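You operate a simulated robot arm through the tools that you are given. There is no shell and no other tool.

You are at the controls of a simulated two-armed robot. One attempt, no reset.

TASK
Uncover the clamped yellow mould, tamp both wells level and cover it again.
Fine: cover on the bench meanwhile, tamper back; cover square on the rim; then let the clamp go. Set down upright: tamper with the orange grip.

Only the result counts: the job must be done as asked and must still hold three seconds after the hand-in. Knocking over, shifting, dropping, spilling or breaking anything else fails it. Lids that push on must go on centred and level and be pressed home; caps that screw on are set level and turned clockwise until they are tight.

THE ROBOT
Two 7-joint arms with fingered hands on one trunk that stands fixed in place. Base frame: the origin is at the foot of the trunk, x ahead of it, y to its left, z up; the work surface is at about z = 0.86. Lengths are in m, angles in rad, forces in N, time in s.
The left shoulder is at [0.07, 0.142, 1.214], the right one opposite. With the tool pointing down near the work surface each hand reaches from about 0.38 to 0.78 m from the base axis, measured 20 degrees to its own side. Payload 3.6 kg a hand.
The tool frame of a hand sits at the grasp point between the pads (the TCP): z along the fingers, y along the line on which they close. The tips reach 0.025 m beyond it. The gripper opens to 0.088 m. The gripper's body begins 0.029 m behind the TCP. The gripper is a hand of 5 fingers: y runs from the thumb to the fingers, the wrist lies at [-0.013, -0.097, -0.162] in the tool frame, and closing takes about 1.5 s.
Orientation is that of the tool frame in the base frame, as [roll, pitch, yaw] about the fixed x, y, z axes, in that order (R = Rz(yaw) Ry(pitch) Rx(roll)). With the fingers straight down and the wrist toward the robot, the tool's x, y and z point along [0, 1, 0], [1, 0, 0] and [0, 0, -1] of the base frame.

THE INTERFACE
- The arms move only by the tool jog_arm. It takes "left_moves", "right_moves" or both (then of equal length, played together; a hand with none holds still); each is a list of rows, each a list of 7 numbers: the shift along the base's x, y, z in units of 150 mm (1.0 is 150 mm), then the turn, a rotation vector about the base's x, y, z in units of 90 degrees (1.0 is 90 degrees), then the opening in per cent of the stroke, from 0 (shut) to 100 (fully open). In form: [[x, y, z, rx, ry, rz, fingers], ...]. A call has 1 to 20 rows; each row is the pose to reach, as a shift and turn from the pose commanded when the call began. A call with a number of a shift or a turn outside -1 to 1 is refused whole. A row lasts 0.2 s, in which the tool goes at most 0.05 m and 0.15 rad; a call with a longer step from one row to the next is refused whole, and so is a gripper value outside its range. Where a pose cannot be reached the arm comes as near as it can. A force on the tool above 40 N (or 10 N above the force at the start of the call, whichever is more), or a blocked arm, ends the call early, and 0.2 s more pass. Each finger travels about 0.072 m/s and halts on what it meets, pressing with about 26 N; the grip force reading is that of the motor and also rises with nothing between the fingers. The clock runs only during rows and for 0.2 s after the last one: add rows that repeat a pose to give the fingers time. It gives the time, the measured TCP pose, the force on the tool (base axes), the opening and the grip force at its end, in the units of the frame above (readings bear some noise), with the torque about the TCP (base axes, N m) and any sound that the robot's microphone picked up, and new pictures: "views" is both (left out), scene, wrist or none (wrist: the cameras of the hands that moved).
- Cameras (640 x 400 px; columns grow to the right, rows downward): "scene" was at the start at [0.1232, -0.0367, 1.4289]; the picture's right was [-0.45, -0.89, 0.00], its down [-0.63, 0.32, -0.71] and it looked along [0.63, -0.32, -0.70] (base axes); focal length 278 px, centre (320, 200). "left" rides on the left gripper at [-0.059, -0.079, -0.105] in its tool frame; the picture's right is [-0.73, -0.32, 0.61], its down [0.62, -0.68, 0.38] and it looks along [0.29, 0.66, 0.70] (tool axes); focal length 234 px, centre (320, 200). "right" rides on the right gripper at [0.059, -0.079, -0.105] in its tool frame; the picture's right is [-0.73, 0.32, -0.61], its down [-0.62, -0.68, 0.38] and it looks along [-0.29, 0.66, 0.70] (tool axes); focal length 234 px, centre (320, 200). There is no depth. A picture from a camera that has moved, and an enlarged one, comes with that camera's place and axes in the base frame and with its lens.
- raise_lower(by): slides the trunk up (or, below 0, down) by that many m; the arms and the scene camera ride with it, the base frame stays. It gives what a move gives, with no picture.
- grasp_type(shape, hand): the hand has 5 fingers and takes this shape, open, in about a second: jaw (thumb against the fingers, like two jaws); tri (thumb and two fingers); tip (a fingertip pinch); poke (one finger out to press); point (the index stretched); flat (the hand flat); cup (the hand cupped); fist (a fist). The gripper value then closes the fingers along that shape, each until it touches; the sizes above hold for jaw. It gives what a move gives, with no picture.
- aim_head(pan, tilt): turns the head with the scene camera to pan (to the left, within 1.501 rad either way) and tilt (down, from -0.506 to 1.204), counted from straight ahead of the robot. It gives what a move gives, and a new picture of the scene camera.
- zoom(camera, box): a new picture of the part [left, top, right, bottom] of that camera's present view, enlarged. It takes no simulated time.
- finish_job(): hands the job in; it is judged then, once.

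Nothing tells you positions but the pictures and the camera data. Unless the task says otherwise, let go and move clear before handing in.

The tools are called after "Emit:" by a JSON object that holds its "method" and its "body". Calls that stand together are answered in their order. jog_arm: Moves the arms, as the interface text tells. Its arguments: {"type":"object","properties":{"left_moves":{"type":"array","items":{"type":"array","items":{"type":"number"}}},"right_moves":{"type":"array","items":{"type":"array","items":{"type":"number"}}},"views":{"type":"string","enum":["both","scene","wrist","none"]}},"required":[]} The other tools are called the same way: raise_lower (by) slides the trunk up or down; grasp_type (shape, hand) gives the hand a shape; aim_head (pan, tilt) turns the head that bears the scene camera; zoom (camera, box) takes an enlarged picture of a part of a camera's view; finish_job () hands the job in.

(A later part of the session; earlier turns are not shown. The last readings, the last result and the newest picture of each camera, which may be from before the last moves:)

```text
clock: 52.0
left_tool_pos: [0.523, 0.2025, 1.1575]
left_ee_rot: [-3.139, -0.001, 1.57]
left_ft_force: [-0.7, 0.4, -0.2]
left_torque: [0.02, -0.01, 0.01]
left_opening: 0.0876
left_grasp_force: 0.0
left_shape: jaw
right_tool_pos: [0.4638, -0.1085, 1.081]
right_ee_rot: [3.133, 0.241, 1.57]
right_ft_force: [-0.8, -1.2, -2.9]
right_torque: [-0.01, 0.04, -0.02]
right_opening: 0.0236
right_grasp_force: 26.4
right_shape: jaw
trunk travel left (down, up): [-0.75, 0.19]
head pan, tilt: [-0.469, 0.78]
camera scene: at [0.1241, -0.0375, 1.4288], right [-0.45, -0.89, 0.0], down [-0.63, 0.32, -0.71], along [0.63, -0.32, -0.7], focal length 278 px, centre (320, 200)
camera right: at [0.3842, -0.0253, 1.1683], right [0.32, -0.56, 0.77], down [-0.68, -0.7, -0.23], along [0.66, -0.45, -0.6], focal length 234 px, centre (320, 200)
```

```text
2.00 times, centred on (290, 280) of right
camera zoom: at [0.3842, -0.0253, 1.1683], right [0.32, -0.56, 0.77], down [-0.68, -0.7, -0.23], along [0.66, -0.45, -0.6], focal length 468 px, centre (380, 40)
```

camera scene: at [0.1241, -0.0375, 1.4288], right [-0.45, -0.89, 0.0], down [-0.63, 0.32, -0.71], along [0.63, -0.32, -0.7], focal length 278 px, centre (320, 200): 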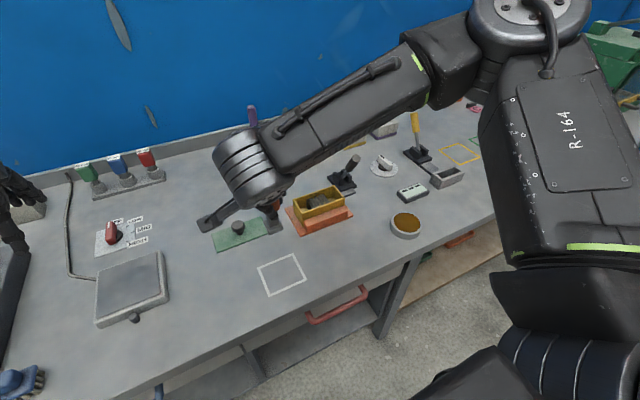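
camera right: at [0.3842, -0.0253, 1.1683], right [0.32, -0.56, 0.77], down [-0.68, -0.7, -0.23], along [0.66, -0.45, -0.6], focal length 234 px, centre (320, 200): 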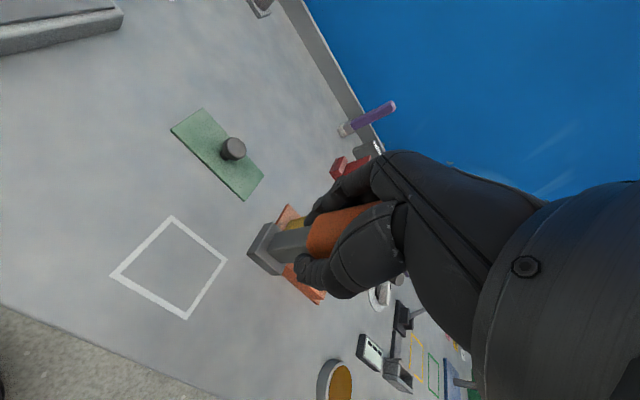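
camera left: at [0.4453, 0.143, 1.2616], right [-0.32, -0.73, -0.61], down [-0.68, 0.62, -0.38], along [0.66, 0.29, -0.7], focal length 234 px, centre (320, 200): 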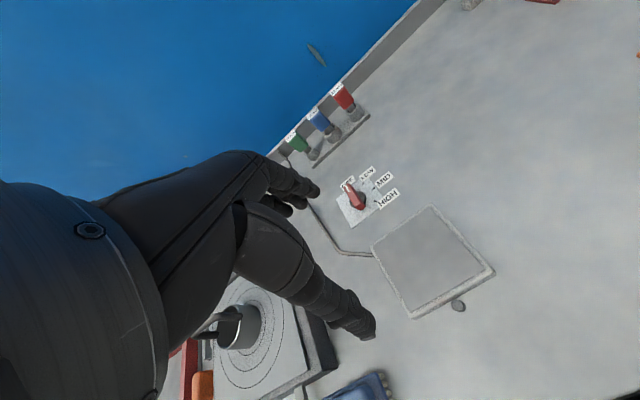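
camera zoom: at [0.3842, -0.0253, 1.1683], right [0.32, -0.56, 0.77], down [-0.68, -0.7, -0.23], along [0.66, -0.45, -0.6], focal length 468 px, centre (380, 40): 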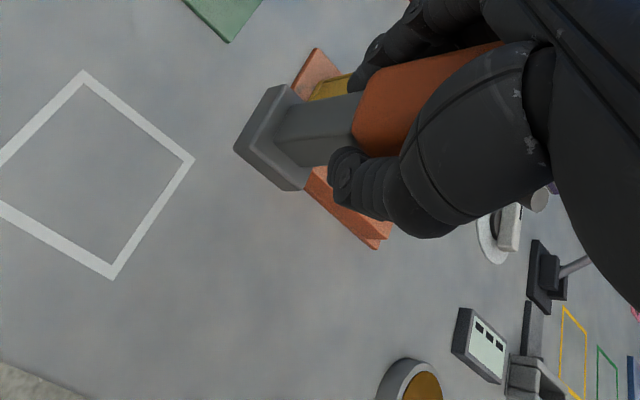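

The tamper now hangs vertical over its outline, with its foot bottom about 55 mm below the grasp point and the foot near (0.463, -0.111). I'll lower it toward the bench.

Emit:
{"method": "jog_arm", "body": {"right_moves": [[0, 0.01, -0.2, 0, 0, 0, 0], [0, 0.02, -0.45, 0, 0, 0, 0], [0, 0.02, -0.7, 0, 0, 0, 0], [0, 0.02, -0.9, 0, 0, 0, 0], [0, 0.02, -1, 0, 0, 0, 0], [0, 0.02, -1, 0, 0, 0, 0]], "views": "wrist"}}

Emit:
{"method": "zoom", "body": {"camera": "scene", "box": [230, 210, 310, 300]}}

Emit:
{"method": "zoom", "body": {"camera": "right", "box": [180, 180, 400, 380]}}

```text
clock: 53.5
left_tool_pos: [0.522, 0.2039, 1.1578]
left_ee_rot: [-3.141, 0.001, 1.571]
left_ft_force: [-0.2, -0.7, 0.7]
left_torque: [0.02, 0.0, 0.02]
left_opening: 0.0879
left_grasp_force: 0.0
left_shape: jaw
right_tool_pos: [0.4639, -0.1031, 0.9316]
right_ee_rot: [3.133, 0.242, 1.569]
right_ft_force: [0.6, 0.5, -2.0]
right_torque: [-0.03, 0.0, 0.0]
right_opening: 0.0235
right_grasp_force: 25.9
right_shape: jaw
trunk travel left (down, up): [-0.75, 0.19]
head pan, tilt: [-0.469, 0.78]
camera right: at [0.3842, -0.0214, 1.0176], right [0.32, -0.56, 0.77], down [-0.68, -0.7, -0.23], along [0.66, -0.45, -0.6], focal length 234 px, centre (320, 200)
```

right: 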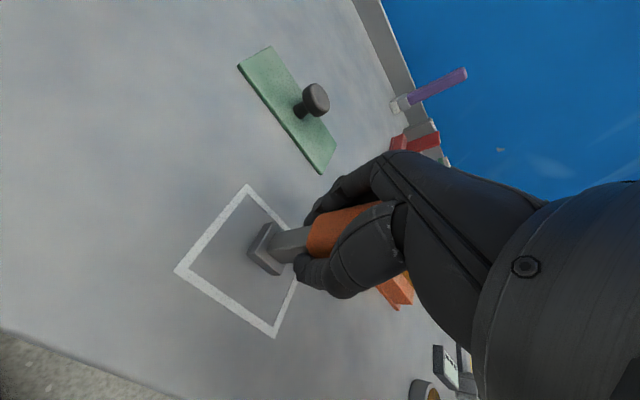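

```text
4.44 times, centred on (270, 255) of scene
camera zoom: at [0.1235, -0.0365, 1.4289], right [-0.45, -0.89, 0.0], down [-0.63, 0.32, -0.71], along [0.63, -0.32, -0.7], focal length 1233 px, centre (542, -44)
```

zoom: 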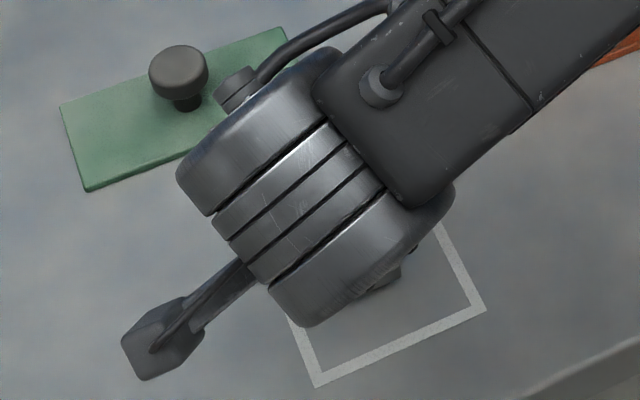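

```text
2.00 times, centred on (290, 280) of right
camera zoom: at [0.3842, -0.0214, 1.0176], right [0.32, -0.56, 0.77], down [-0.68, -0.7, -0.23], along [0.66, -0.45, -0.6], focal length 468 px, centre (380, 40)
```

zoom: 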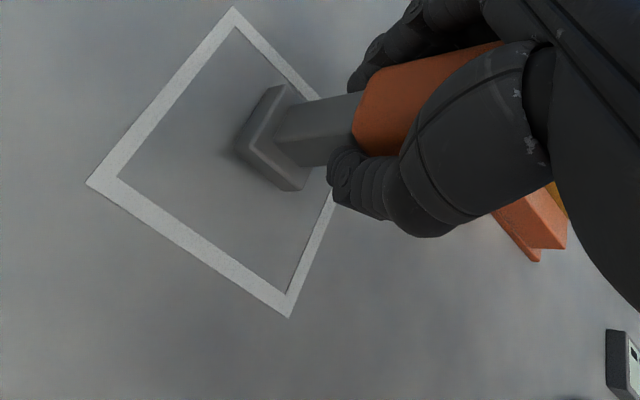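

The foot is inside the outline and about 15 mm above the bench. I'll lower in small steps until it touches.

Emit:
{"method": "jog_arm", "body": {"right_moves": [[0, 0, -0.04, 0, 0, 0, 0], [0, 0, -0.075, 0, 0, 0, 0]], "views": "none"}}

Emit:
{"method": "jog_arm", "body": {"right_moves": [[0, 0, -0.01, 0, 0, 0, 0], [0, 0, -0.02, 0, 0, 0, 0]], "views": "none"}}

Emit:
{"method": "jog_arm", "body": {"right_moves": [[0, 0, -0.008, 0, 0, 0, 0], [0, 0, -0.015, 0, 0, 0, 0]], "views": "none"}}

```text
clock: 54.0
left_tool_pos: [0.52, 0.2045, 1.1584]
left_ee_rot: [3.141, 0.002, 1.571]
left_ft_force: [-0.6, 0.7, 0.5]
left_torque: [0.01, -0.02, 0.03]
left_opening: 0.0877
left_grasp_force: 0.1
left_shape: jaw
right_tool_pos: [0.4637, -0.1036, 0.9241]
right_ee_rot: [3.126, 0.244, 1.569]
right_ft_force: [3.2, 1.0, 26.3]
right_torque: [-0.31, -0.14, 0.05]
right_opening: 0.023
right_grasp_force: 26.8
right_shape: jaw
trunk travel left (down, up): [-0.75, 0.19]
head pan, tilt: [-0.469, 0.78]
```

```text
clock: 54.5
left_tool_pos: [0.5193, 0.2042, 1.1595]
left_ee_rot: [3.139, 0.0, 1.572]
left_ft_force: [-0.4, -0.3, -0.5]
left_torque: [0.01, -0.03, 0.02]
left_opening: 0.0879
left_grasp_force: 0.0
left_shape: jaw
right_tool_pos: [0.4636, -0.102, 0.9224]
right_ee_rot: [3.118, 0.239, 1.568]
right_ft_force: [-3.5, 2.5, 23.6]
right_torque: [-0.3, -0.13, 0.01]
right_opening: 0.0231
right_grasp_force: 26.4
right_shape: jaw
trunk travel left (down, up): [-0.75, 0.19]
head pan, tilt: [-0.469, 0.78]
stopped in row 2 (right hand): the force on the tool passed its limit at 43 N (the readings are from after the stop); the commanded pose is now the measured one
```

```text
clock: 55.1
left_tool_pos: [0.5185, 0.2046, 1.1584]
left_ee_rot: [3.14, 0.001, 1.572]
left_ft_force: [0.1, 0.1, 0.5]
left_torque: [-0.04, 0.03, -0.04]
left_opening: 0.0875
left_grasp_force: 0.1
left_shape: jaw
right_tool_pos: [0.4655, -0.102, 0.9237]
right_ee_rot: [3.111, 0.236, 1.566]
right_ft_force: [-7.1, 0.4, 24.7]
right_torque: [-0.28, -0.01, -0.04]
right_opening: 0.0231
right_grasp_force: 26.0
right_shape: jaw
trunk travel left (down, up): [-0.75, 0.19]
head pan, tilt: [-0.469, 0.78]
stopped in row 2 (right hand): the force on the tool passed its limit at 42 N (the readings are from after the stop); the commanded pose is now the measured one
```

Contact came earlier than I reckoned, and I'm now pressing at 25 N. I'll back off a few millimetres and look.

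Emit:
{"method": "jog_arm", "body": {"right_moves": [[0, 0, 0.015, 0, 0, 0, 0], [0, 0, 0.025, 0, 0, 0, 0], [0, 0, 0.025, 0, 0, 0, 0]], "views": "both"}}

Emit:
{"method": "zoom", "body": {"camera": "right", "box": [180, 180, 400, 380]}}

Emit:
{"method": "zoom", "body": {"camera": "scene", "box": [230, 210, 310, 300]}}

```text
clock: 55.9
left_tool_pos: [0.5227, 0.2028, 1.1582]
left_ee_rot: [-3.14, 0.001, 1.573]
left_ft_force: [-0.1, 0.5, -0.5]
left_torque: [-0.01, 0.0, -0.02]
left_opening: 0.0878
left_grasp_force: 0.0
left_shape: jaw
right_tool_pos: [0.4664, -0.1021, 0.9235]
right_ee_rot: [3.12, 0.238, 1.565]
right_ft_force: [-2.1, 0.8, 1.7]
right_torque: [-0.06, 0.03, -0.04]
right_opening: 0.023
right_grasp_force: 26.0
right_shape: jaw
trunk travel left (down, up): [-0.75, 0.19]
head pan, tilt: [-0.469, 0.78]
camera scene: at [0.1227, -0.0364, 1.4288], right [-0.45, -0.89, 0.0], down [-0.63, 0.32, -0.71], along [0.63, -0.32, -0.7], focal length 278 px, centre (320, 200)
camera right: at [0.3857, -0.0203, 1.0096], right [0.31, -0.56, 0.77], down [-0.68, -0.7, -0.24], along [0.67, -0.45, -0.59], focal length 234 px, centre (320, 200)
```

scene: 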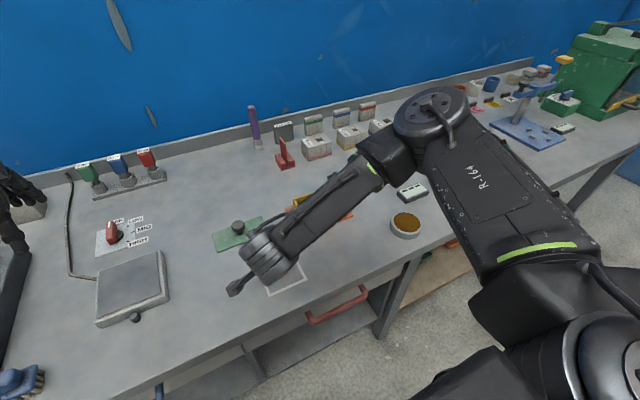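
right: 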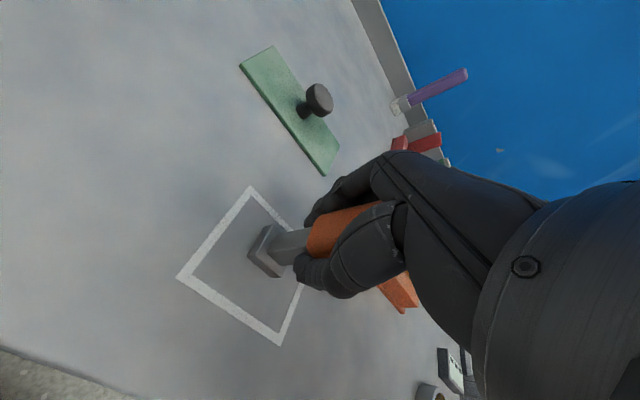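

```text
2.00 times, centred on (290, 280) of right
camera zoom: at [0.3857, -0.0203, 1.0096], right [0.31, -0.56, 0.77], down [-0.68, -0.7, -0.24], along [0.67, -0.45, -0.59], focal length 468 px, centre (380, 40)
```

zoom: 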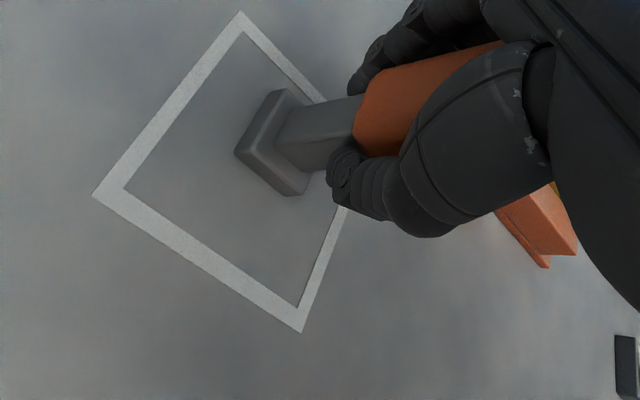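

```text
4.44 times, centred on (270, 255) of scene
camera zoom: at [0.1227, -0.0364, 1.4288], right [-0.45, -0.89, 0.0], down [-0.63, 0.32, -0.71], along [0.63, -0.32, -0.7], focal length 1233 px, centre (542, -44)
```

zoom: 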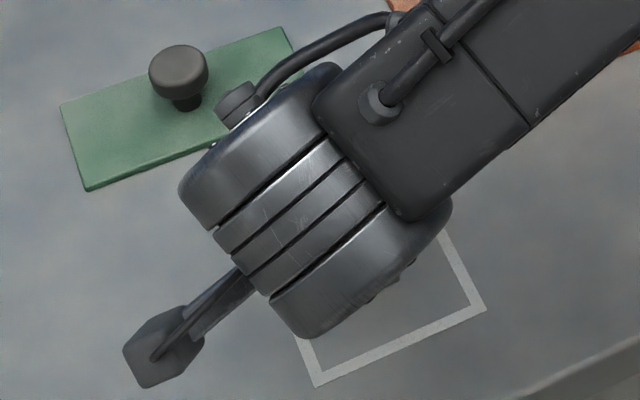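

The tamper stands on the bench with only 2 N of contact. I'll open the hand gradually to let it settle upright.

Emit:
{"method": "jog_arm", "body": {"right_moves": [[0, 0, 0, 0, 0, 0, 27], [0, 0, 0, 0, 0, 0, 30], [0, 0, 0, 0, 0, 0, 33], [0, 0, 0, 0, 0, 0, 37], [0, 0, 0, 0, 0, 0, 42], [0, 0, 0, 0, 0, 0, 50], [0, 0, 0, 0, 0, 0, 65], [0, 0, 0, 0, 0, 0, 85], [0, 0, 0, 0, 0, 0, 100], [0, 0, 0, 0, 0, 0, 100]], "views": "wrist"}}

Emit:
{"method": "zoom", "body": {"camera": "right", "box": [180, 180, 400, 380]}}

```text
clock: 58.1
left_tool_pos: [0.5219, 0.2041, 1.1582]
left_ee_rot: [3.141, 0.0, 1.571]
left_ft_force: [0.1, -0.2, -0.4]
left_torque: [-0.02, 0.02, -0.01]
left_opening: 0.0876
left_grasp_force: 0.0
left_shape: jaw
right_tool_pos: [0.4673, -0.1016, 0.925]
right_ee_rot: [3.119, 0.24, 1.566]
right_ft_force: [0.5, 3.0, 7.5]
right_torque: [-0.06, -0.02, 0.04]
right_opening: 0.0876
right_grasp_force: 0.0
right_shape: jaw
trunk travel left (down, up): [-0.75, 0.19]
head pan, tilt: [-0.469, 0.78]
camera right: at [0.3857, -0.0197, 1.0102], right [0.31, -0.56, 0.77], down [-0.68, -0.7, -0.24], along [0.67, -0.45, -0.59], focal length 234 px, centre (320, 200)
```

right: 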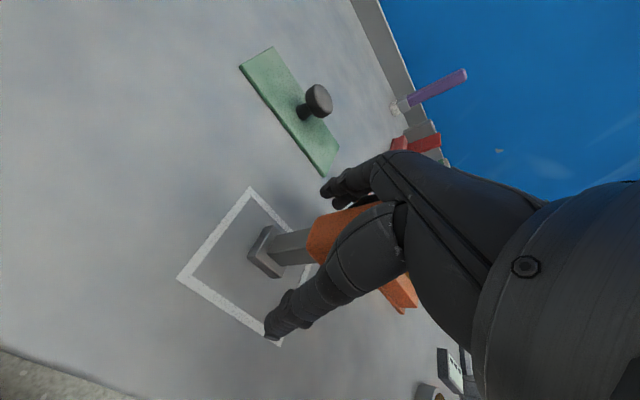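

```text
2.00 times, centred on (290, 280) of right
camera zoom: at [0.3857, -0.0197, 1.0102], right [0.31, -0.56, 0.77], down [-0.68, -0.7, -0.24], along [0.67, -0.45, -0.59], focal length 468 px, centre (380, 40)
```

zoom: 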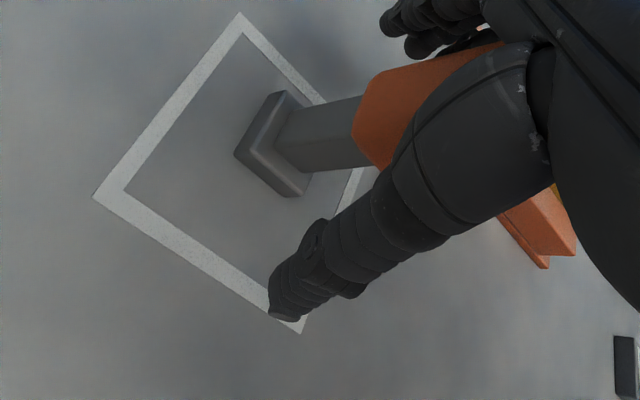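

The tamper stands upright inside the outline and is released. I'll rise straight up slowly, then straighten the hand.

Emit:
{"method": "jog_arm", "body": {"right_moves": [[0, 0, 0.02, 0, 0, 0, 100], [0, 0, 0.05, 0, 0, 0, 100], [0, 0, 0.1, 0, 0, 0, 100], [0, 0, 0.17, 0, 0, 0, 100], [0, 0, 0.25, 0, 0, 0, 100], [0, 0, 0.35, 0, 0, 0, 100], [0, 0, 0.5, 0, 0, 0, 100], [0, 0, 0.7, 0, 0, 0, 100], [0, 0, 0.7, 0, 0, 0, 100]], "views": "both"}}

Emit:
{"method": "zoom", "body": {"camera": "scene", "box": [230, 210, 310, 300]}}

Emit:
{"method": "zoom", "body": {"camera": "scene", "box": [288, 180, 348, 220]}}

```text
clock: 60.1
left_tool_pos: [0.522, 0.2036, 1.157]
left_ee_rot: [-3.138, 0.001, 1.571]
left_ft_force: [0.3, 0.1, -0.3]
left_torque: [0.0, -0.03, -0.02]
left_opening: 0.0875
left_grasp_force: 0.0
left_shape: jaw
right_tool_pos: [0.4672, -0.1022, 1.0291]
right_ee_rot: [3.118, 0.239, 1.569]
right_ft_force: [-0.1, -0.5, -0.1]
right_torque: [0.02, -0.01, 0.01]
right_opening: 0.0878
right_grasp_force: 0.1
right_shape: jaw
trunk travel left (down, up): [-0.75, 0.19]
head pan, tilt: [-0.469, 0.78]
camera scene: at [0.1237, -0.0366, 1.4289], right [-0.45, -0.89, 0.0], down [-0.63, 0.32, -0.71], along [0.63, -0.32, -0.7], focal length 278 px, centre (320, 200)
camera right: at [0.3861, -0.0201, 1.1153], right [0.31, -0.56, 0.77], down [-0.68, -0.7, -0.24], along [0.67, -0.45, -0.59], focal length 234 px, centre (320, 200)
```

scene: 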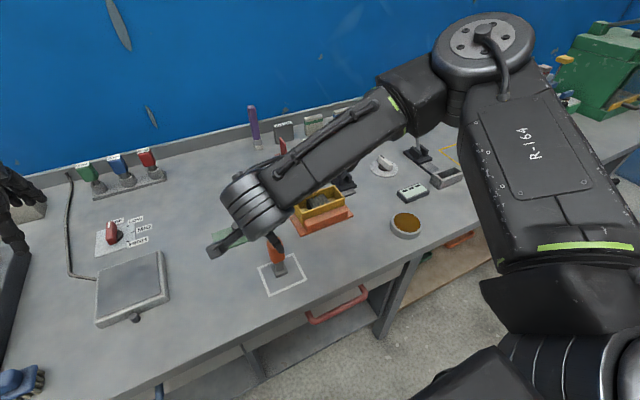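
right: 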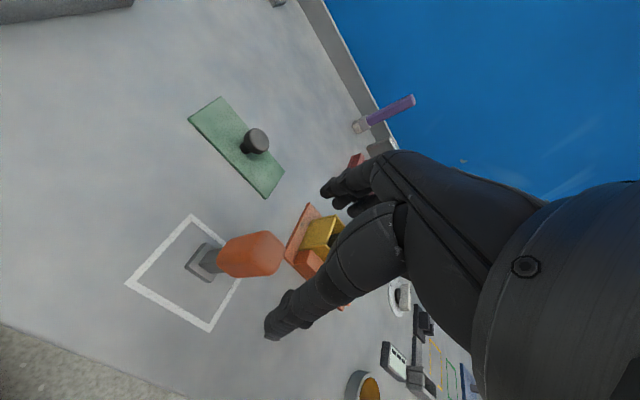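

```text
4.44 times, centred on (270, 255) of scene
camera zoom: at [0.1237, -0.0366, 1.4289], right [-0.45, -0.89, 0.0], down [-0.63, 0.32, -0.71], along [0.63, -0.32, -0.7], focal length 1233 px, centre (542, -44)
```

zoom: 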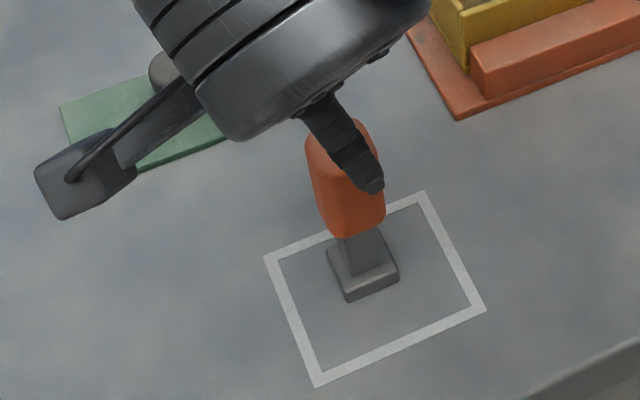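

```text
10.00 times, centred on (318, 200) of scene
camera zoom: at [0.1237, -0.0366, 1.4289], right [-0.45, -0.89, 0.0], down [-0.63, 0.32, -0.71], along [0.63, -0.32, -0.7], focal length 2775 px, centre (340, 200)
```

zoom: 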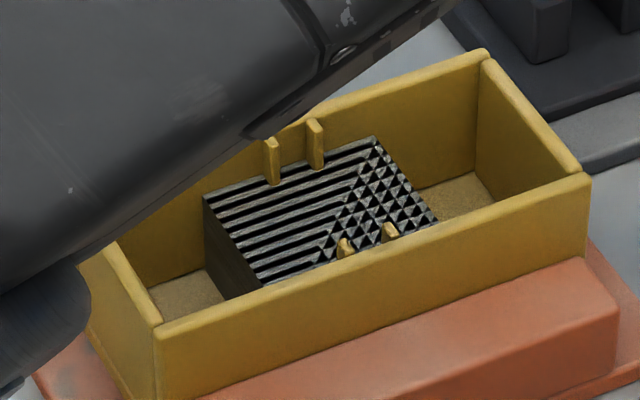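

The tamper is upright in the middle of its outline. I'll straighten the hand and move it over the mould to inspect the fills closely with the wrist camera.

Emit:
{"method": "jog_arm", "body": {"right_moves": [[0, 0, 0.2, 0.04, 0.004, 0, 100], [0.1, -0.15, 0.3, 0.08, 0.008, 0, 100], [0.25, -0.35, 0.3, 0.12, 0.012, 0, 100], [0.4, -0.55, 0.3, 0.152, 0.015, 0, 100], [0.55, -0.75, 0.3, 0.152, 0.015, 0, 100], [0.7, -0.95, 0.3, 0.152, 0.015, 0, 100], [0.8, -1, 0.3, 0.152, 0.015, 0, 100], [0.8, -1, 0.3, 0.152, 0.015, 0, 100]], "views": "none"}}

Emit:
{"method": "jog_arm", "body": {"right_moves": [[0.05, -0.2, -0.1, 0, 0, 0, 100], [0.05, -0.4, -0.25, 0, 0, 0, 100], [0.05, -0.4, -0.35, 0, 0, 0, 100], [0.05, -0.4, -0.35, 0, 0, 0, 100]], "views": "wrist"}}

Emit:
{"method": "zoom", "body": {"camera": "right", "box": [110, 190, 290, 340]}}

```text
clock: 61.9
left_tool_pos: [0.5222, 0.2031, 1.1576]
left_ee_rot: [-3.141, 0.0, 1.572]
left_ft_force: [0.8, 0.4, 0.2]
left_torque: [0.0, -0.02, -0.02]
left_opening: 0.0878
left_grasp_force: 0.1
left_shape: jaw
right_tool_pos: [0.586, -0.2535, 1.075]
right_ee_rot: [-3.14, 0.0, 1.569]
right_ft_force: [0.7, -0.1, -0.1]
right_torque: [0.02, -0.02, 0.0]
right_opening: 0.0879
right_grasp_force: 0.1
right_shape: jaw
trunk travel left (down, up): [-0.75, 0.19]
head pan, tilt: [-0.469, 0.78]
```

```text
clock: 62.9
left_tool_pos: [0.5221, 0.203, 1.1581]
left_ee_rot: [-3.141, 0.0, 1.573]
left_ft_force: [0.0, 0.3, -0.5]
left_torque: [-0.01, 0.0, -0.03]
left_opening: 0.0876
left_grasp_force: 0.0
left_shape: jaw
right_tool_pos: [0.5954, -0.313, 1.0215]
right_ee_rot: [-3.14, 0.0, 1.568]
right_ft_force: [-0.4, -0.5, -0.2]
right_torque: [0.0, 0.02, 0.01]
right_opening: 0.088
right_grasp_force: 0.1
right_shape: jaw
trunk travel left (down, up): [-0.75, 0.19]
head pan, tilt: [-0.469, 0.78]
camera right: at [0.5168, -0.2533, 1.1261], right [0.32, -0.73, 0.61], down [-0.68, -0.62, -0.38], along [0.66, -0.29, -0.7], focal length 234 px, centre (320, 200)
```

right: 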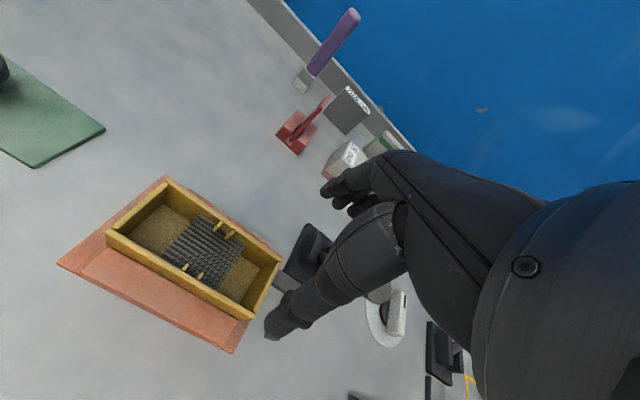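

```text
2.67 times, centred on (200, 265) of right
camera zoom: at [0.5168, -0.2533, 1.1261], right [0.32, -0.73, 0.61], down [-0.68, -0.62, -0.38], along [0.66, -0.29, -0.7], focal length 624 px, centre (640, 27)
```

zoom: 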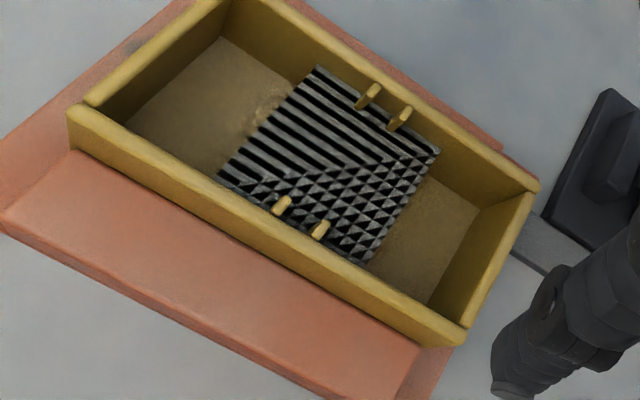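

Both fills now show coincident tops at z≈0.9055, but I'm not sure one stroke each fully levels them. I'll fetch the tamper again with a firmer, deeper grip and give each well a careful second stroke as a check.

Emit:
{"method": "jog_arm", "body": {"right_moves": [[0, 0, 0.2, 0, 0, 0, 100], [-0.05, 0.1, 0.35, 0, 0, 0, 100], [-0.2, 0.3, 0.35, 0, 0, 0, 100], [-0.35, 0.5, 0.35, 0, 0, 0, 100], [-0.5, 0.7, 0.35, 0, 0, 0, 100], [-0.65, 0.9, 0.35, 0, 0, 0, 100], [-0.75, 1, 0.35, 0, 0, 0, 100], [-0.75, 1, 0.35, 0, 0, 0, 100]], "views": "none"}}

Emit:
{"method": "jog_arm", "body": {"right_moves": [[-0.04, 0.18, 0, 0, 0, 0, 100], [-0.08, 0.36, 0, 0, 0, 0, 100], [-0.08, 0.36, 0, 0, 0, 0, 100]], "views": "wrist"}}

Emit:
{"method": "zoom", "body": {"camera": "right", "box": [160, 220, 320, 360]}}

Emit:
{"method": "zoom", "body": {"camera": "scene", "box": [230, 210, 310, 300]}}

```text
clock: 64.7
left_tool_pos: [0.523, 0.2037, 1.1585]
left_ee_rot: [3.142, 0.001, 1.571]
left_ft_force: [-0.5, -0.2, -0.1]
left_torque: [0.03, -0.03, -0.03]
left_opening: 0.0876
left_grasp_force: 0.1
left_shape: jaw
right_tool_pos: [0.4808, -0.1619, 1.0751]
right_ee_rot: [-3.14, 0.0, 1.569]
right_ft_force: [-0.5, -0.1, -0.4]
right_torque: [-0.01, -0.01, 0.01]
right_opening: 0.0879
right_grasp_force: 0.0
right_shape: jaw
trunk travel left (down, up): [-0.75, 0.19]
head pan, tilt: [-0.469, 0.78]
```

```text
clock: 65.5
left_tool_pos: [0.523, 0.2025, 1.1584]
left_ee_rot: [3.14, -0.001, 1.571]
left_ft_force: [0.2, -0.1, -0.1]
left_torque: [0.04, 0.01, 0.02]
left_opening: 0.0877
left_grasp_force: 0.1
left_shape: jaw
right_tool_pos: [0.4699, -0.1093, 1.0742]
right_ee_rot: [-3.141, 0.001, 1.568]
right_ft_force: [-0.2, 0.6, 0.3]
right_torque: [0.02, -0.04, 0.03]
right_opening: 0.0878
right_grasp_force: 0.1
right_shape: jaw
trunk travel left (down, up): [-0.75, 0.19]
head pan, tilt: [-0.469, 0.78]
camera right: at [0.3909, -0.0496, 1.1786], right [0.32, -0.73, 0.61], down [-0.68, -0.62, -0.38], along [0.66, -0.29, -0.7], focal length 234 px, centre (320, 200)
```

right: 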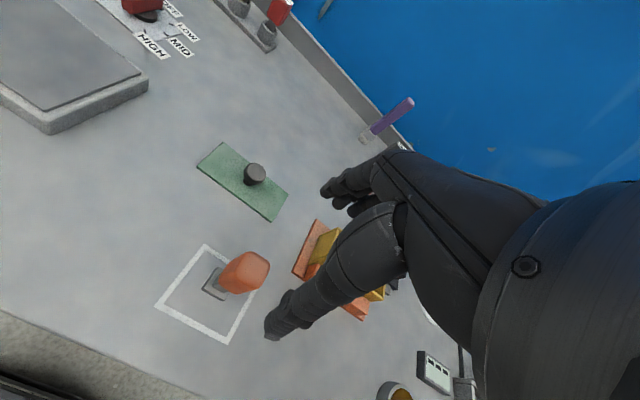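

```text
2.86 times, centred on (240, 290) of right
camera zoom: at [0.3909, -0.0496, 1.1786], right [0.32, -0.73, 0.61], down [-0.68, -0.62, -0.38], along [0.66, -0.29, -0.7], focal length 669 px, centre (549, -57)
```

zoom: 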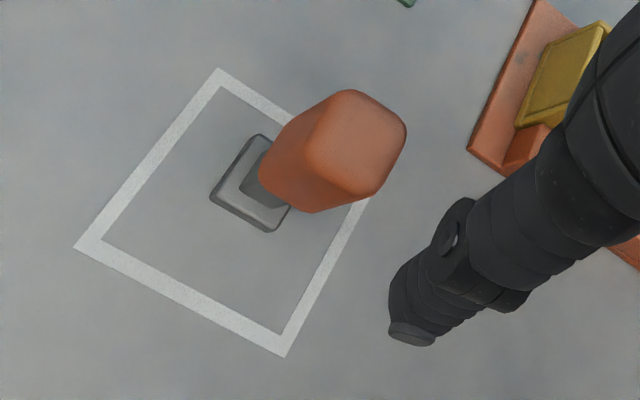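

```text
4.44 times, centred on (270, 255) of scene
camera zoom: at [0.123, -0.0377, 1.4289], right [-0.45, -0.89, 0.0], down [-0.63, 0.32, -0.71], along [0.63, -0.32, -0.7], focal length 1233 px, centre (542, -44)
```

zoom: 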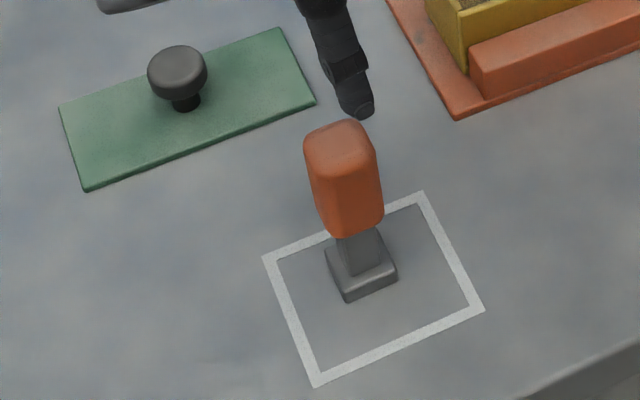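

The tamper stands at about (0.470, -0.108). I'll lower around it, deeper than before so the palm backs the grip, and close.

Emit:
{"method": "jog_arm", "body": {"right_moves": [[0, 0.003, -0.2, 0, 0, 0, 100], [0, 0.003, -0.45, 0, 0, 0, 100], [0, 0.003, -0.65, 0, 0, 0, 100], [0, 0.003, -0.78, 0, 0, 0, 100], [0, 0.003, -0.85, 0, 0, 0, 100], [0, 0.003, -0.89, 0, 0, 0, 100], [0, 0.003, -0.89, 0, 0, 0, 100]], "views": "wrist"}}

Emit:
{"method": "jog_arm", "body": {"right_moves": [[0, 0, 0, 0, 0, 0, 60], [0, 0, 0, 0, 0, 0, 45], [0, 0, 0, 0, 0, 0, 30], [0, 0, 0, 0, 0, 0, 15], [0, 0, 0, 0, 0, 0, 0], [0, 0, 0, 0, 0, 0, 0], [0, 0, 0, 0, 0, 0, 0], [0, 0, 0, 0, 0, 0, 0]], "views": "wrist"}}

```text
clock: 67.1
left_tool_pos: [0.5227, 0.2022, 1.1579]
left_ee_rot: [-3.14, 0.0, 1.573]
left_ft_force: [0.2, -0.5, -0.9]
left_torque: [-0.01, 0.0, 0.05]
left_opening: 0.0877
left_grasp_force: 0.0
left_shape: jaw
right_tool_pos: [0.4697, -0.1076, 0.9396]
right_ee_rot: [-3.141, 0.001, 1.568]
right_ft_force: [0.8, 0.9, -0.7]
right_torque: [-0.04, -0.01, 0.01]
right_opening: 0.0875
right_grasp_force: 0.0
right_shape: jaw
trunk travel left (down, up): [-0.75, 0.19]
head pan, tilt: [-0.469, 0.78]
camera right: at [0.3918, -0.0487, 1.0446], right [0.32, -0.73, 0.61], down [-0.68, -0.62, -0.38], along [0.66, -0.29, -0.7], focal length 234 px, centre (320, 200)
```

right: 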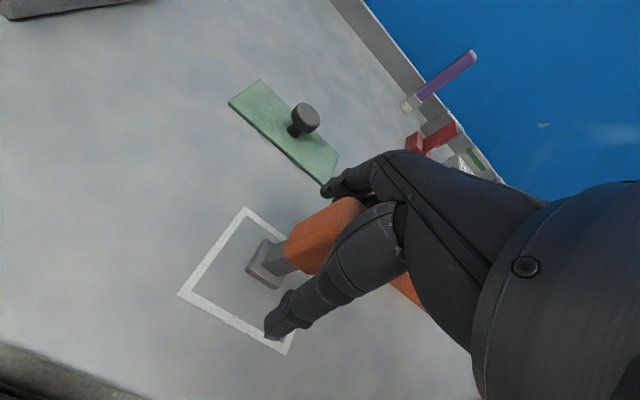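

```text
clock: 68.9
left_tool_pos: [0.5218, 0.2038, 1.1581]
left_ee_rot: [-3.141, -0.002, 1.57]
left_ft_force: [-0.1, -0.4, 0.4]
left_torque: [0.01, 0.0, 0.01]
left_opening: 0.0877
left_grasp_force: 0.0
left_shape: jaw
right_tool_pos: [0.4699, -0.1074, 0.941]
right_ee_rot: [3.141, 0.0, 1.568]
right_ft_force: [-0.7, 0.2, -0.7]
right_torque: [-0.02, 0.01, 0.01]
right_opening: 0.025
right_grasp_force: 26.0
right_shape: jaw
trunk travel left (down, up): [-0.75, 0.19]
head pan, tilt: [-0.469, 0.78]
camera right: at [0.3917, -0.0487, 1.0448], right [0.32, -0.73, 0.61], down [-0.68, -0.62, -0.38], along [0.66, -0.29, -0.7], focal length 234 px, centre (320, 200)
```

right: 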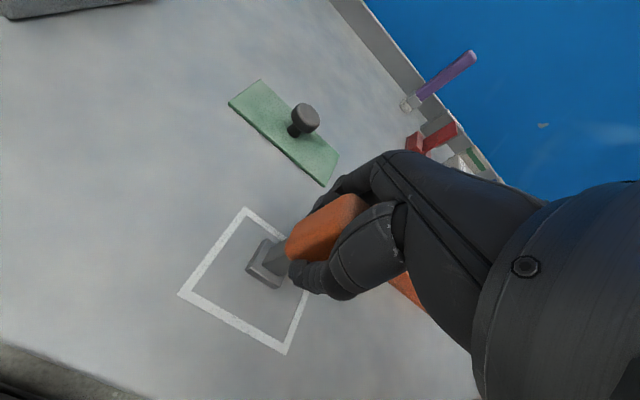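

The tamper is gripped upright again. I'll lift it and bring it over the left well, stopping above the rim to check alignment.

Emit:
{"method": "jog_arm", "body": {"right_moves": [[0, 0, 0.1, 0, 0, 0, 0], [0, 0, 0.3, 0, 0, 0, 0], [0, 0, 0.55, 0, 0, 0, 0], [0, 0, 0.8, 0, 0, 0, 0], [0.16, -0.16, 0.8, 0, 0, 0, 0], [0.33, -0.33, 0.8, 0, 0, 0, 0], [0.5, -0.5, 0.8, 0, 0, 0, 0], [0.67, -0.66, 0.8, 0, 0, 0, 0], [0.813, -0.797, 0.7, 0, 0, 0, 0], [0.813, -0.797, 0.5, 0, 0, 0, 0], [0.813, -0.797, 0.45, 0, 0, 0, 0], [0.813, -0.797, 0.45, 0, 0, 0, 0]], "views": "wrist"}}

Emit:
{"method": "zoom", "body": {"camera": "scene", "box": [288, 175, 348, 215]}}

Emit:
{"method": "zoom", "body": {"camera": "right", "box": [180, 200, 340, 320]}}

```text
clock: 71.5
left_tool_pos: [0.522, 0.2033, 1.1567]
left_ee_rot: [-3.14, -0.001, 1.573]
left_ft_force: [0.1, 0.2, 0.6]
left_torque: [0.03, -0.02, 0.01]
left_opening: 0.0878
left_grasp_force: 0.1
left_shape: jaw
right_tool_pos: [0.5927, -0.2275, 1.0072]
right_ee_rot: [-3.14, 0.002, 1.57]
right_ft_force: [-0.6, -0.3, -2.0]
right_torque: [-0.03, 0.0, 0.03]
right_opening: 0.0249
right_grasp_force: 25.6
right_shape: jaw
trunk travel left (down, up): [-0.75, 0.19]
head pan, tilt: [-0.469, 0.78]
camera right: at [0.5139, -0.1683, 1.111], right [0.32, -0.73, 0.61], down [-0.68, -0.62, -0.38], along [0.66, -0.29, -0.7], focal length 234 px, centre (320, 200)
```

right: 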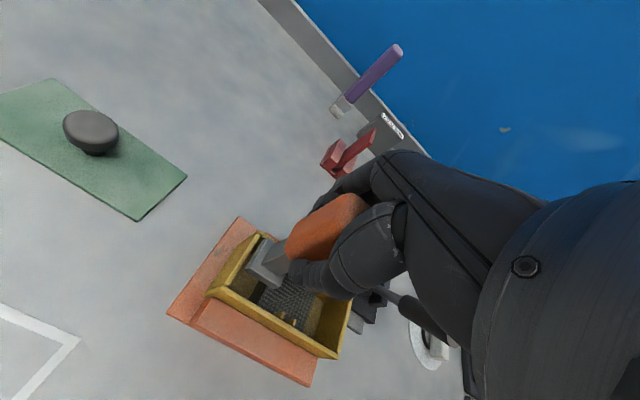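

```text
10.00 times, centred on (318, 195) of scene
camera zoom: at [0.1238, -0.0368, 1.4289], right [-0.45, -0.89, 0.0], down [-0.63, 0.32, -0.71], along [0.63, -0.32, -0.7], focal length 2775 px, centre (340, 250)
```

zoom: 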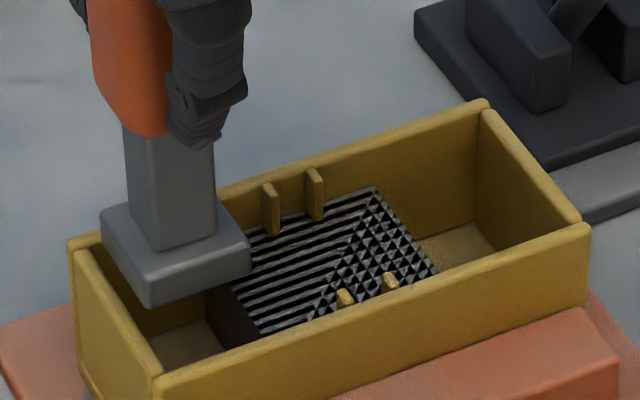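

```text
3.33 times, centred on (260, 260) of right
camera zoom: at [0.5139, -0.1683, 1.111], right [0.32, -0.73, 0.61], down [-0.68, -0.62, -0.38], along [0.66, -0.29, -0.7], focal length 781 px, centre (520, 0)
```

zoom: 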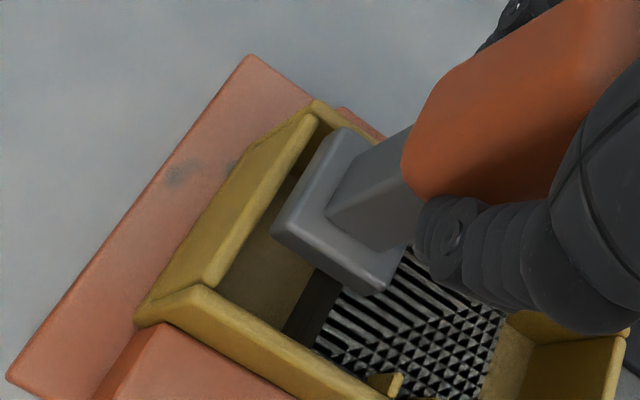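

The foot is aligned within the left well with about 1–2 mm on each side. I'll descend gently for the second stroke.

Emit:
{"method": "jog_arm", "body": {"right_moves": [[0, 0.001, -0.03, 0, 0, 0, 0], [0, 0.001, -0.07, 0, 0, 0, 0], [0, 0.001, -0.11, 0, 0, 0, 0], [0, 0.001, -0.15, 0, 0, 0, 0], [0, 0.001, -0.19, 0, 0, 0, 0], [0, 0.001, -0.23, 0, 0, 0, 0]], "views": "none"}}

Emit:
{"method": "zoom", "body": {"camera": "scene", "box": [304, 190, 334, 212]}}

Emit:
{"method": "zoom", "body": {"camera": "scene", "box": [288, 175, 348, 215]}}

```text
clock: 72.9
left_tool_pos: [0.524, 0.2036, 1.1585]
left_ee_rot: [-3.14, -0.001, 1.572]
left_ft_force: [-0.1, -0.5, 0.3]
left_torque: [-0.01, 0.02, -0.01]
left_opening: 0.0875
left_grasp_force: 0.1
left_shape: jaw
right_tool_pos: [0.5913, -0.2286, 0.9726]
right_ee_rot: [-3.141, 0.001, 1.569]
right_ft_force: [-0.1, 0.3, -1.9]
right_torque: [0.03, -0.01, 0.02]
right_opening: 0.0247
right_grasp_force: 26.3
right_shape: jaw
trunk travel left (down, up): [-0.75, 0.19]
head pan, tilt: [-0.469, 0.78]
```

```text
16.00 times, centred on (319, 201) of scene
camera zoom: at [0.1238, -0.0368, 1.4289], right [-0.45, -0.89, 0.0], down [-0.63, 0.32, -0.71], along [0.63, -0.32, -0.7], focal length 4440 px, centre (336, 184)
```

zoom: 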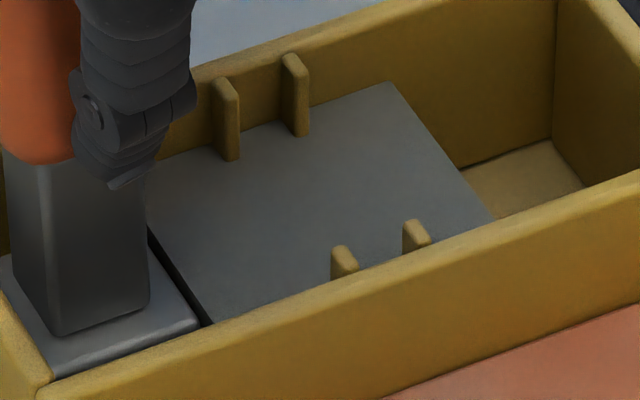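

```text
10.00 times, centred on (318, 195) of scene
camera zoom: at [0.1238, -0.0368, 1.4289], right [-0.45, -0.89, 0.0], down [-0.63, 0.32, -0.71], along [0.63, -0.32, -0.7], focal length 2775 px, centre (340, 250)
```

zoom: 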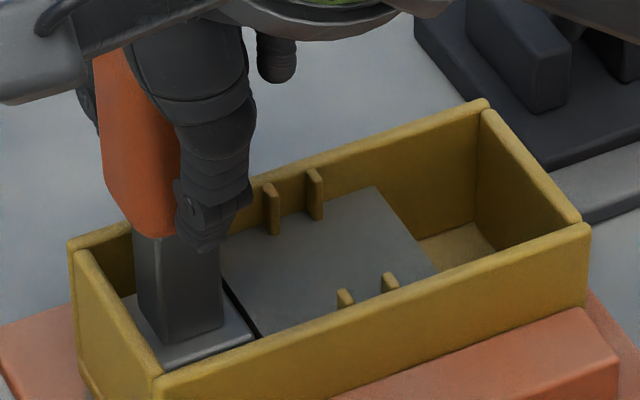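

With the tamper in the left well again, the flicker is gone, so the left fill has dropped below the right one. Each stroke compacts a little. I'll lift out and give the right well its second stroke to measure the step.

Emit:
{"method": "jog_arm", "body": {"right_moves": [[0, 0, 0.08, 0, 0, 0, 0], [0, 0, 0.16, 0, 0, 0, 0], [0, 0, 0.25, 0, 0, 0, 0], [0, 0, 0.35, 0, 0, 0, 0], [0, -0.15, 0.35, 0, 0, 0, 0], [0, -0.35, 0.35, 0, 0, 0, 0], [0, -0.5, 0.35, 0, 0, 0, 0], [0, -0.56, 0.3, 0, 0, 0, 0], [0, -0.56, 0.25, 0, 0, 0, 0], [0, -0.56, 0.25, 0, 0, 0, 0]], "views": "wrist"}}

Emit:
{"method": "zoom", "body": {"camera": "scene", "box": [298, 170, 358, 210]}}

Emit:
{"method": "zoom", "body": {"camera": "scene", "box": [304, 190, 334, 212]}}

```text
clock: 75.1
left_tool_pos: [0.5232, 0.2037, 1.1573]
left_ee_rot: [3.141, 0.0, 1.572]
left_ft_force: [-0.6, 0.0, -0.1]
left_torque: [-0.01, -0.01, 0.0]
left_opening: 0.0878
left_grasp_force: 0.0
left_shape: jaw
right_tool_pos: [0.5919, -0.3112, 1.0111]
right_ee_rot: [-3.141, 0.001, 1.569]
right_ft_force: [-0.7, -0.7, -1.9]
right_torque: [0.01, 0.0, 0.0]
right_opening: 0.0248
right_grasp_force: 26.0
right_shape: jaw
trunk travel left (down, up): [-0.75, 0.19]
head pan, tilt: [-0.469, 0.78]
camera right: at [0.5141, -0.2523, 1.1152], right [0.32, -0.73, 0.61], down [-0.68, -0.62, -0.38], along [0.66, -0.29, -0.7], focal length 234 px, centre (320, 200)
```

right: 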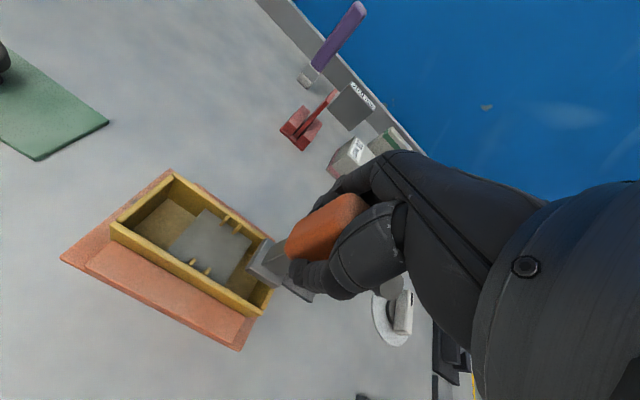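

```text
10.00 times, centred on (328, 190) of scene
camera zoom: at [0.1237, -0.0368, 1.4289], right [-0.45, -0.89, 0.0], down [-0.63, 0.32, -0.71], along [0.63, -0.32, -0.7], focal length 2775 px, centre (240, 300)
```

zoom: 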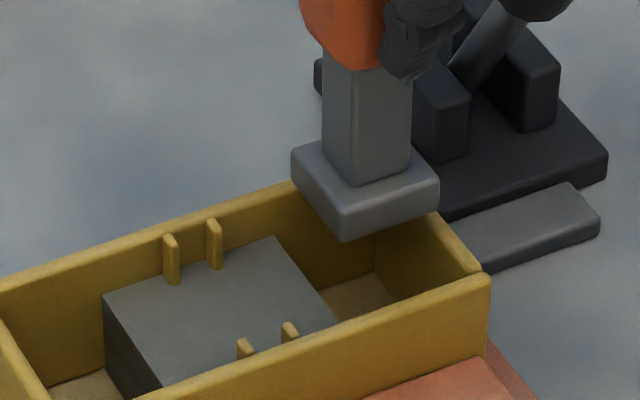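

```text
16.00 times, centred on (319, 201) of scene
camera zoom: at [0.1237, -0.0368, 1.4289], right [-0.45, -0.89, 0.0], down [-0.63, 0.32, -0.71], along [0.63, -0.32, -0.7], focal length 4440 px, centre (336, 184)
```

zoom: 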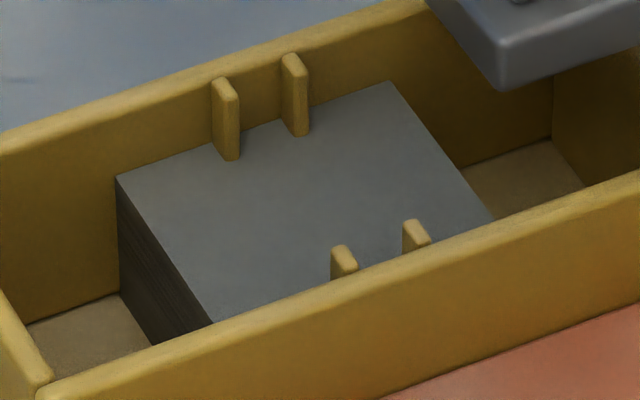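

The left fill is confirmed lower now, since the right fill's top shows uniform grey at the old level. I'll nudge 1 mm left and make the second stroke in the right well.

Emit:
{"method": "jog_arm", "body": {"right_moves": [[0, 0.006, -0.03, 0, 0, 0, 0], [0, 0.006, -0.07, 0, 0, 0, 0], [0, 0.006, -0.12, 0, 0, 0, 0], [0, 0.006, -0.17, 0, 0, 0, 0], [0, 0.006, -0.22, 0, 0, 0, 0], [0, 0.006, -0.26, 0, 0, 0, 0]], "views": "none"}}

Emit:
{"method": "zoom", "body": {"camera": "scene", "box": [304, 190, 334, 212]}}

Emit:
{"method": "zoom", "body": {"camera": "scene", "box": [298, 170, 358, 210]}}

```text
clock: 76.5
left_tool_pos: [0.5231, 0.203, 1.1578]
left_ee_rot: [-3.14, -0.001, 1.573]
left_ft_force: [-0.1, 0.6, -0.9]
left_torque: [0.04, -0.01, -0.03]
left_opening: 0.0877
left_grasp_force: 0.0
left_shape: jaw
right_tool_pos: [0.5924, -0.3106, 0.9714]
right_ee_rot: [-3.139, 0.0, 1.57]
right_ft_force: [0.0, 0.6, -2.2]
right_torque: [0.03, 0.01, 0.01]
right_opening: 0.0249
right_grasp_force: 26.5
right_shape: jaw
trunk travel left (down, up): [-0.75, 0.19]
head pan, tilt: [-0.469, 0.78]
```

```text
16.00 times, centred on (319, 201) of scene
camera zoom: at [0.1238, -0.0369, 1.4289], right [-0.45, -0.89, 0.0], down [-0.63, 0.32, -0.71], along [0.63, -0.32, -0.7], focal length 4440 px, centre (336, 184)
```

zoom: 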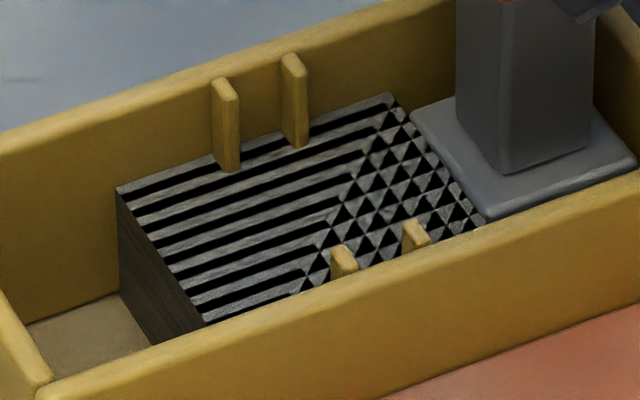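

```text
10.00 times, centred on (328, 190) of scene
camera zoom: at [0.1238, -0.0369, 1.4289], right [-0.45, -0.89, 0.0], down [-0.63, 0.32, -0.71], along [0.63, -0.32, -0.7], focal length 2775 px, centre (240, 300)
```

zoom: 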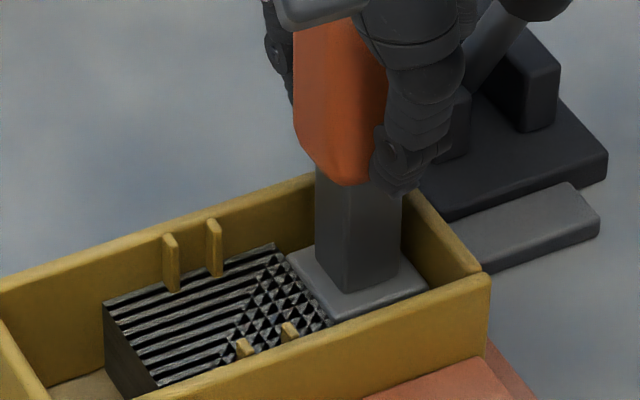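

The right fill dropped another 2.6 mm to 0.903 and matches the left again, so each stroke compacts about 2.5 mm. I'll keep alternating strokes and watch for a level stop or mark.

Emit:
{"method": "jog_arm", "body": {"right_moves": [[0, 0, 0.08, 0, 0, 0, 0], [0, 0, 0.16, 0, 0, 0, 0], [0, 0, 0.25, 0, 0, 0, 0], [0, 0, 0.3, 0, 0, 0, 0], [0, 0.18, 0.3, 0, 0, 0, 0], [0, 0.38, 0.3, 0, 0, 0, 0], [0, 0.52, 0.3, 0, 0, 0, 0], [0, 0.554, 0.28, 0, 0, 0, 0], [0, 0.554, 0.26, 0, 0, 0, 0], [0, 0.554, 0.26, 0, 0, 0, 0]], "views": "none"}}

Emit:
{"method": "zoom", "body": {"camera": "scene", "box": [288, 175, 348, 215]}}

```text
clock: 78.7
left_tool_pos: [0.5226, 0.2029, 1.1574]
left_ee_rot: [-3.14, 0.0, 1.572]
left_ft_force: [-1.0, 0.4, 0.4]
left_torque: [-0.02, -0.03, 0.0]
left_opening: 0.0876
left_grasp_force: 0.1
left_shape: jaw
right_tool_pos: [0.5919, -0.2267, 1.0114]
right_ee_rot: [-3.14, 0.0, 1.571]
right_ft_force: [0.7, -0.3, -2.1]
right_torque: [-0.03, 0.01, 0.01]
right_opening: 0.0248
right_grasp_force: 25.9
right_shape: jaw
trunk travel left (down, up): [-0.75, 0.19]
head pan, tilt: [-0.469, 0.78]
```

```text
10.00 times, centred on (318, 195) of scene
camera zoom: at [0.1238, -0.0367, 1.4289], right [-0.45, -0.89, 0.0], down [-0.63, 0.32, -0.71], along [0.63, -0.32, -0.7], focal length 2775 px, centre (340, 250)
```

zoom: 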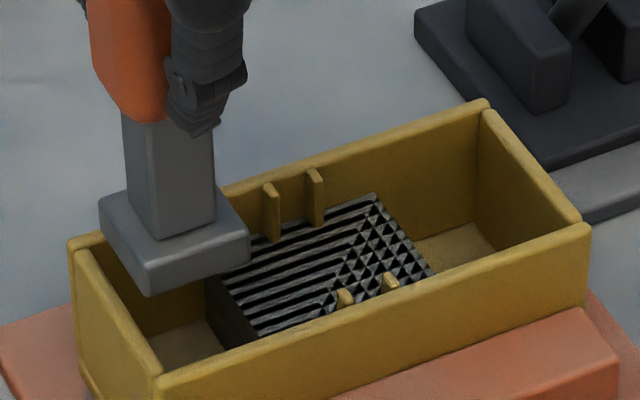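

The foot is again lined up over the left well. I'll make the third left stroke and return above it.

Emit:
{"method": "jog_arm", "body": {"right_moves": [[0, -0.003, -0.03, 0, 0, 0, 0], [0, -0.003, -0.07, 0, 0, 0, 0], [0, -0.003, -0.12, 0, 0, 0, 0], [0, -0.003, -0.17, 0, 0, 0, 0], [0, -0.003, -0.22, 0, 0, 0, 0], [0, -0.003, -0.26, 0, 0, 0, 0]], "views": "none"}}

Emit:
{"method": "zoom", "body": {"camera": "scene", "box": [304, 190, 334, 212]}}

```text
clock: 80.1
left_tool_pos: [0.5224, 0.2027, 1.1579]
left_ee_rot: [-3.139, 0.0, 1.573]
left_ft_force: [0.5, -0.3, -0.3]
left_torque: [-0.02, 0.03, 0.0]
left_opening: 0.0877
left_grasp_force: 0.0
left_shape: jaw
right_tool_pos: [0.5912, -0.2292, 0.9715]
right_ee_rot: [-3.14, 0.0, 1.569]
right_ft_force: [0.2, -0.8, -2.3]
right_torque: [0.02, 0.02, 0.03]
right_opening: 0.0245
right_grasp_force: 25.8
right_shape: jaw
trunk travel left (down, up): [-0.75, 0.19]
head pan, tilt: [-0.469, 0.78]
```

```text
16.00 times, centred on (319, 201) of scene
camera zoom: at [0.1238, -0.0368, 1.4289], right [-0.45, -0.89, 0.0], down [-0.63, 0.32, -0.71], along [0.63, -0.32, -0.7], focal length 4440 px, centre (336, 184)
```

zoom: 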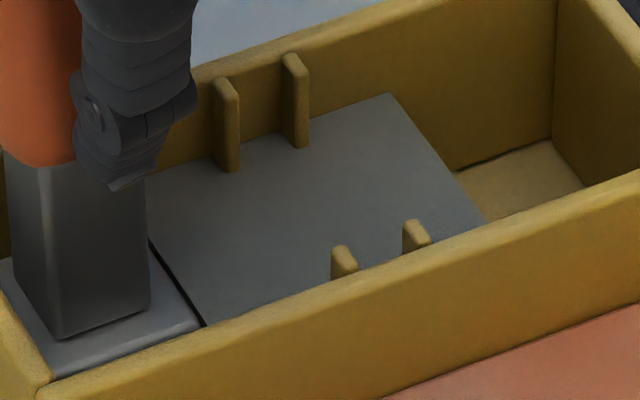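

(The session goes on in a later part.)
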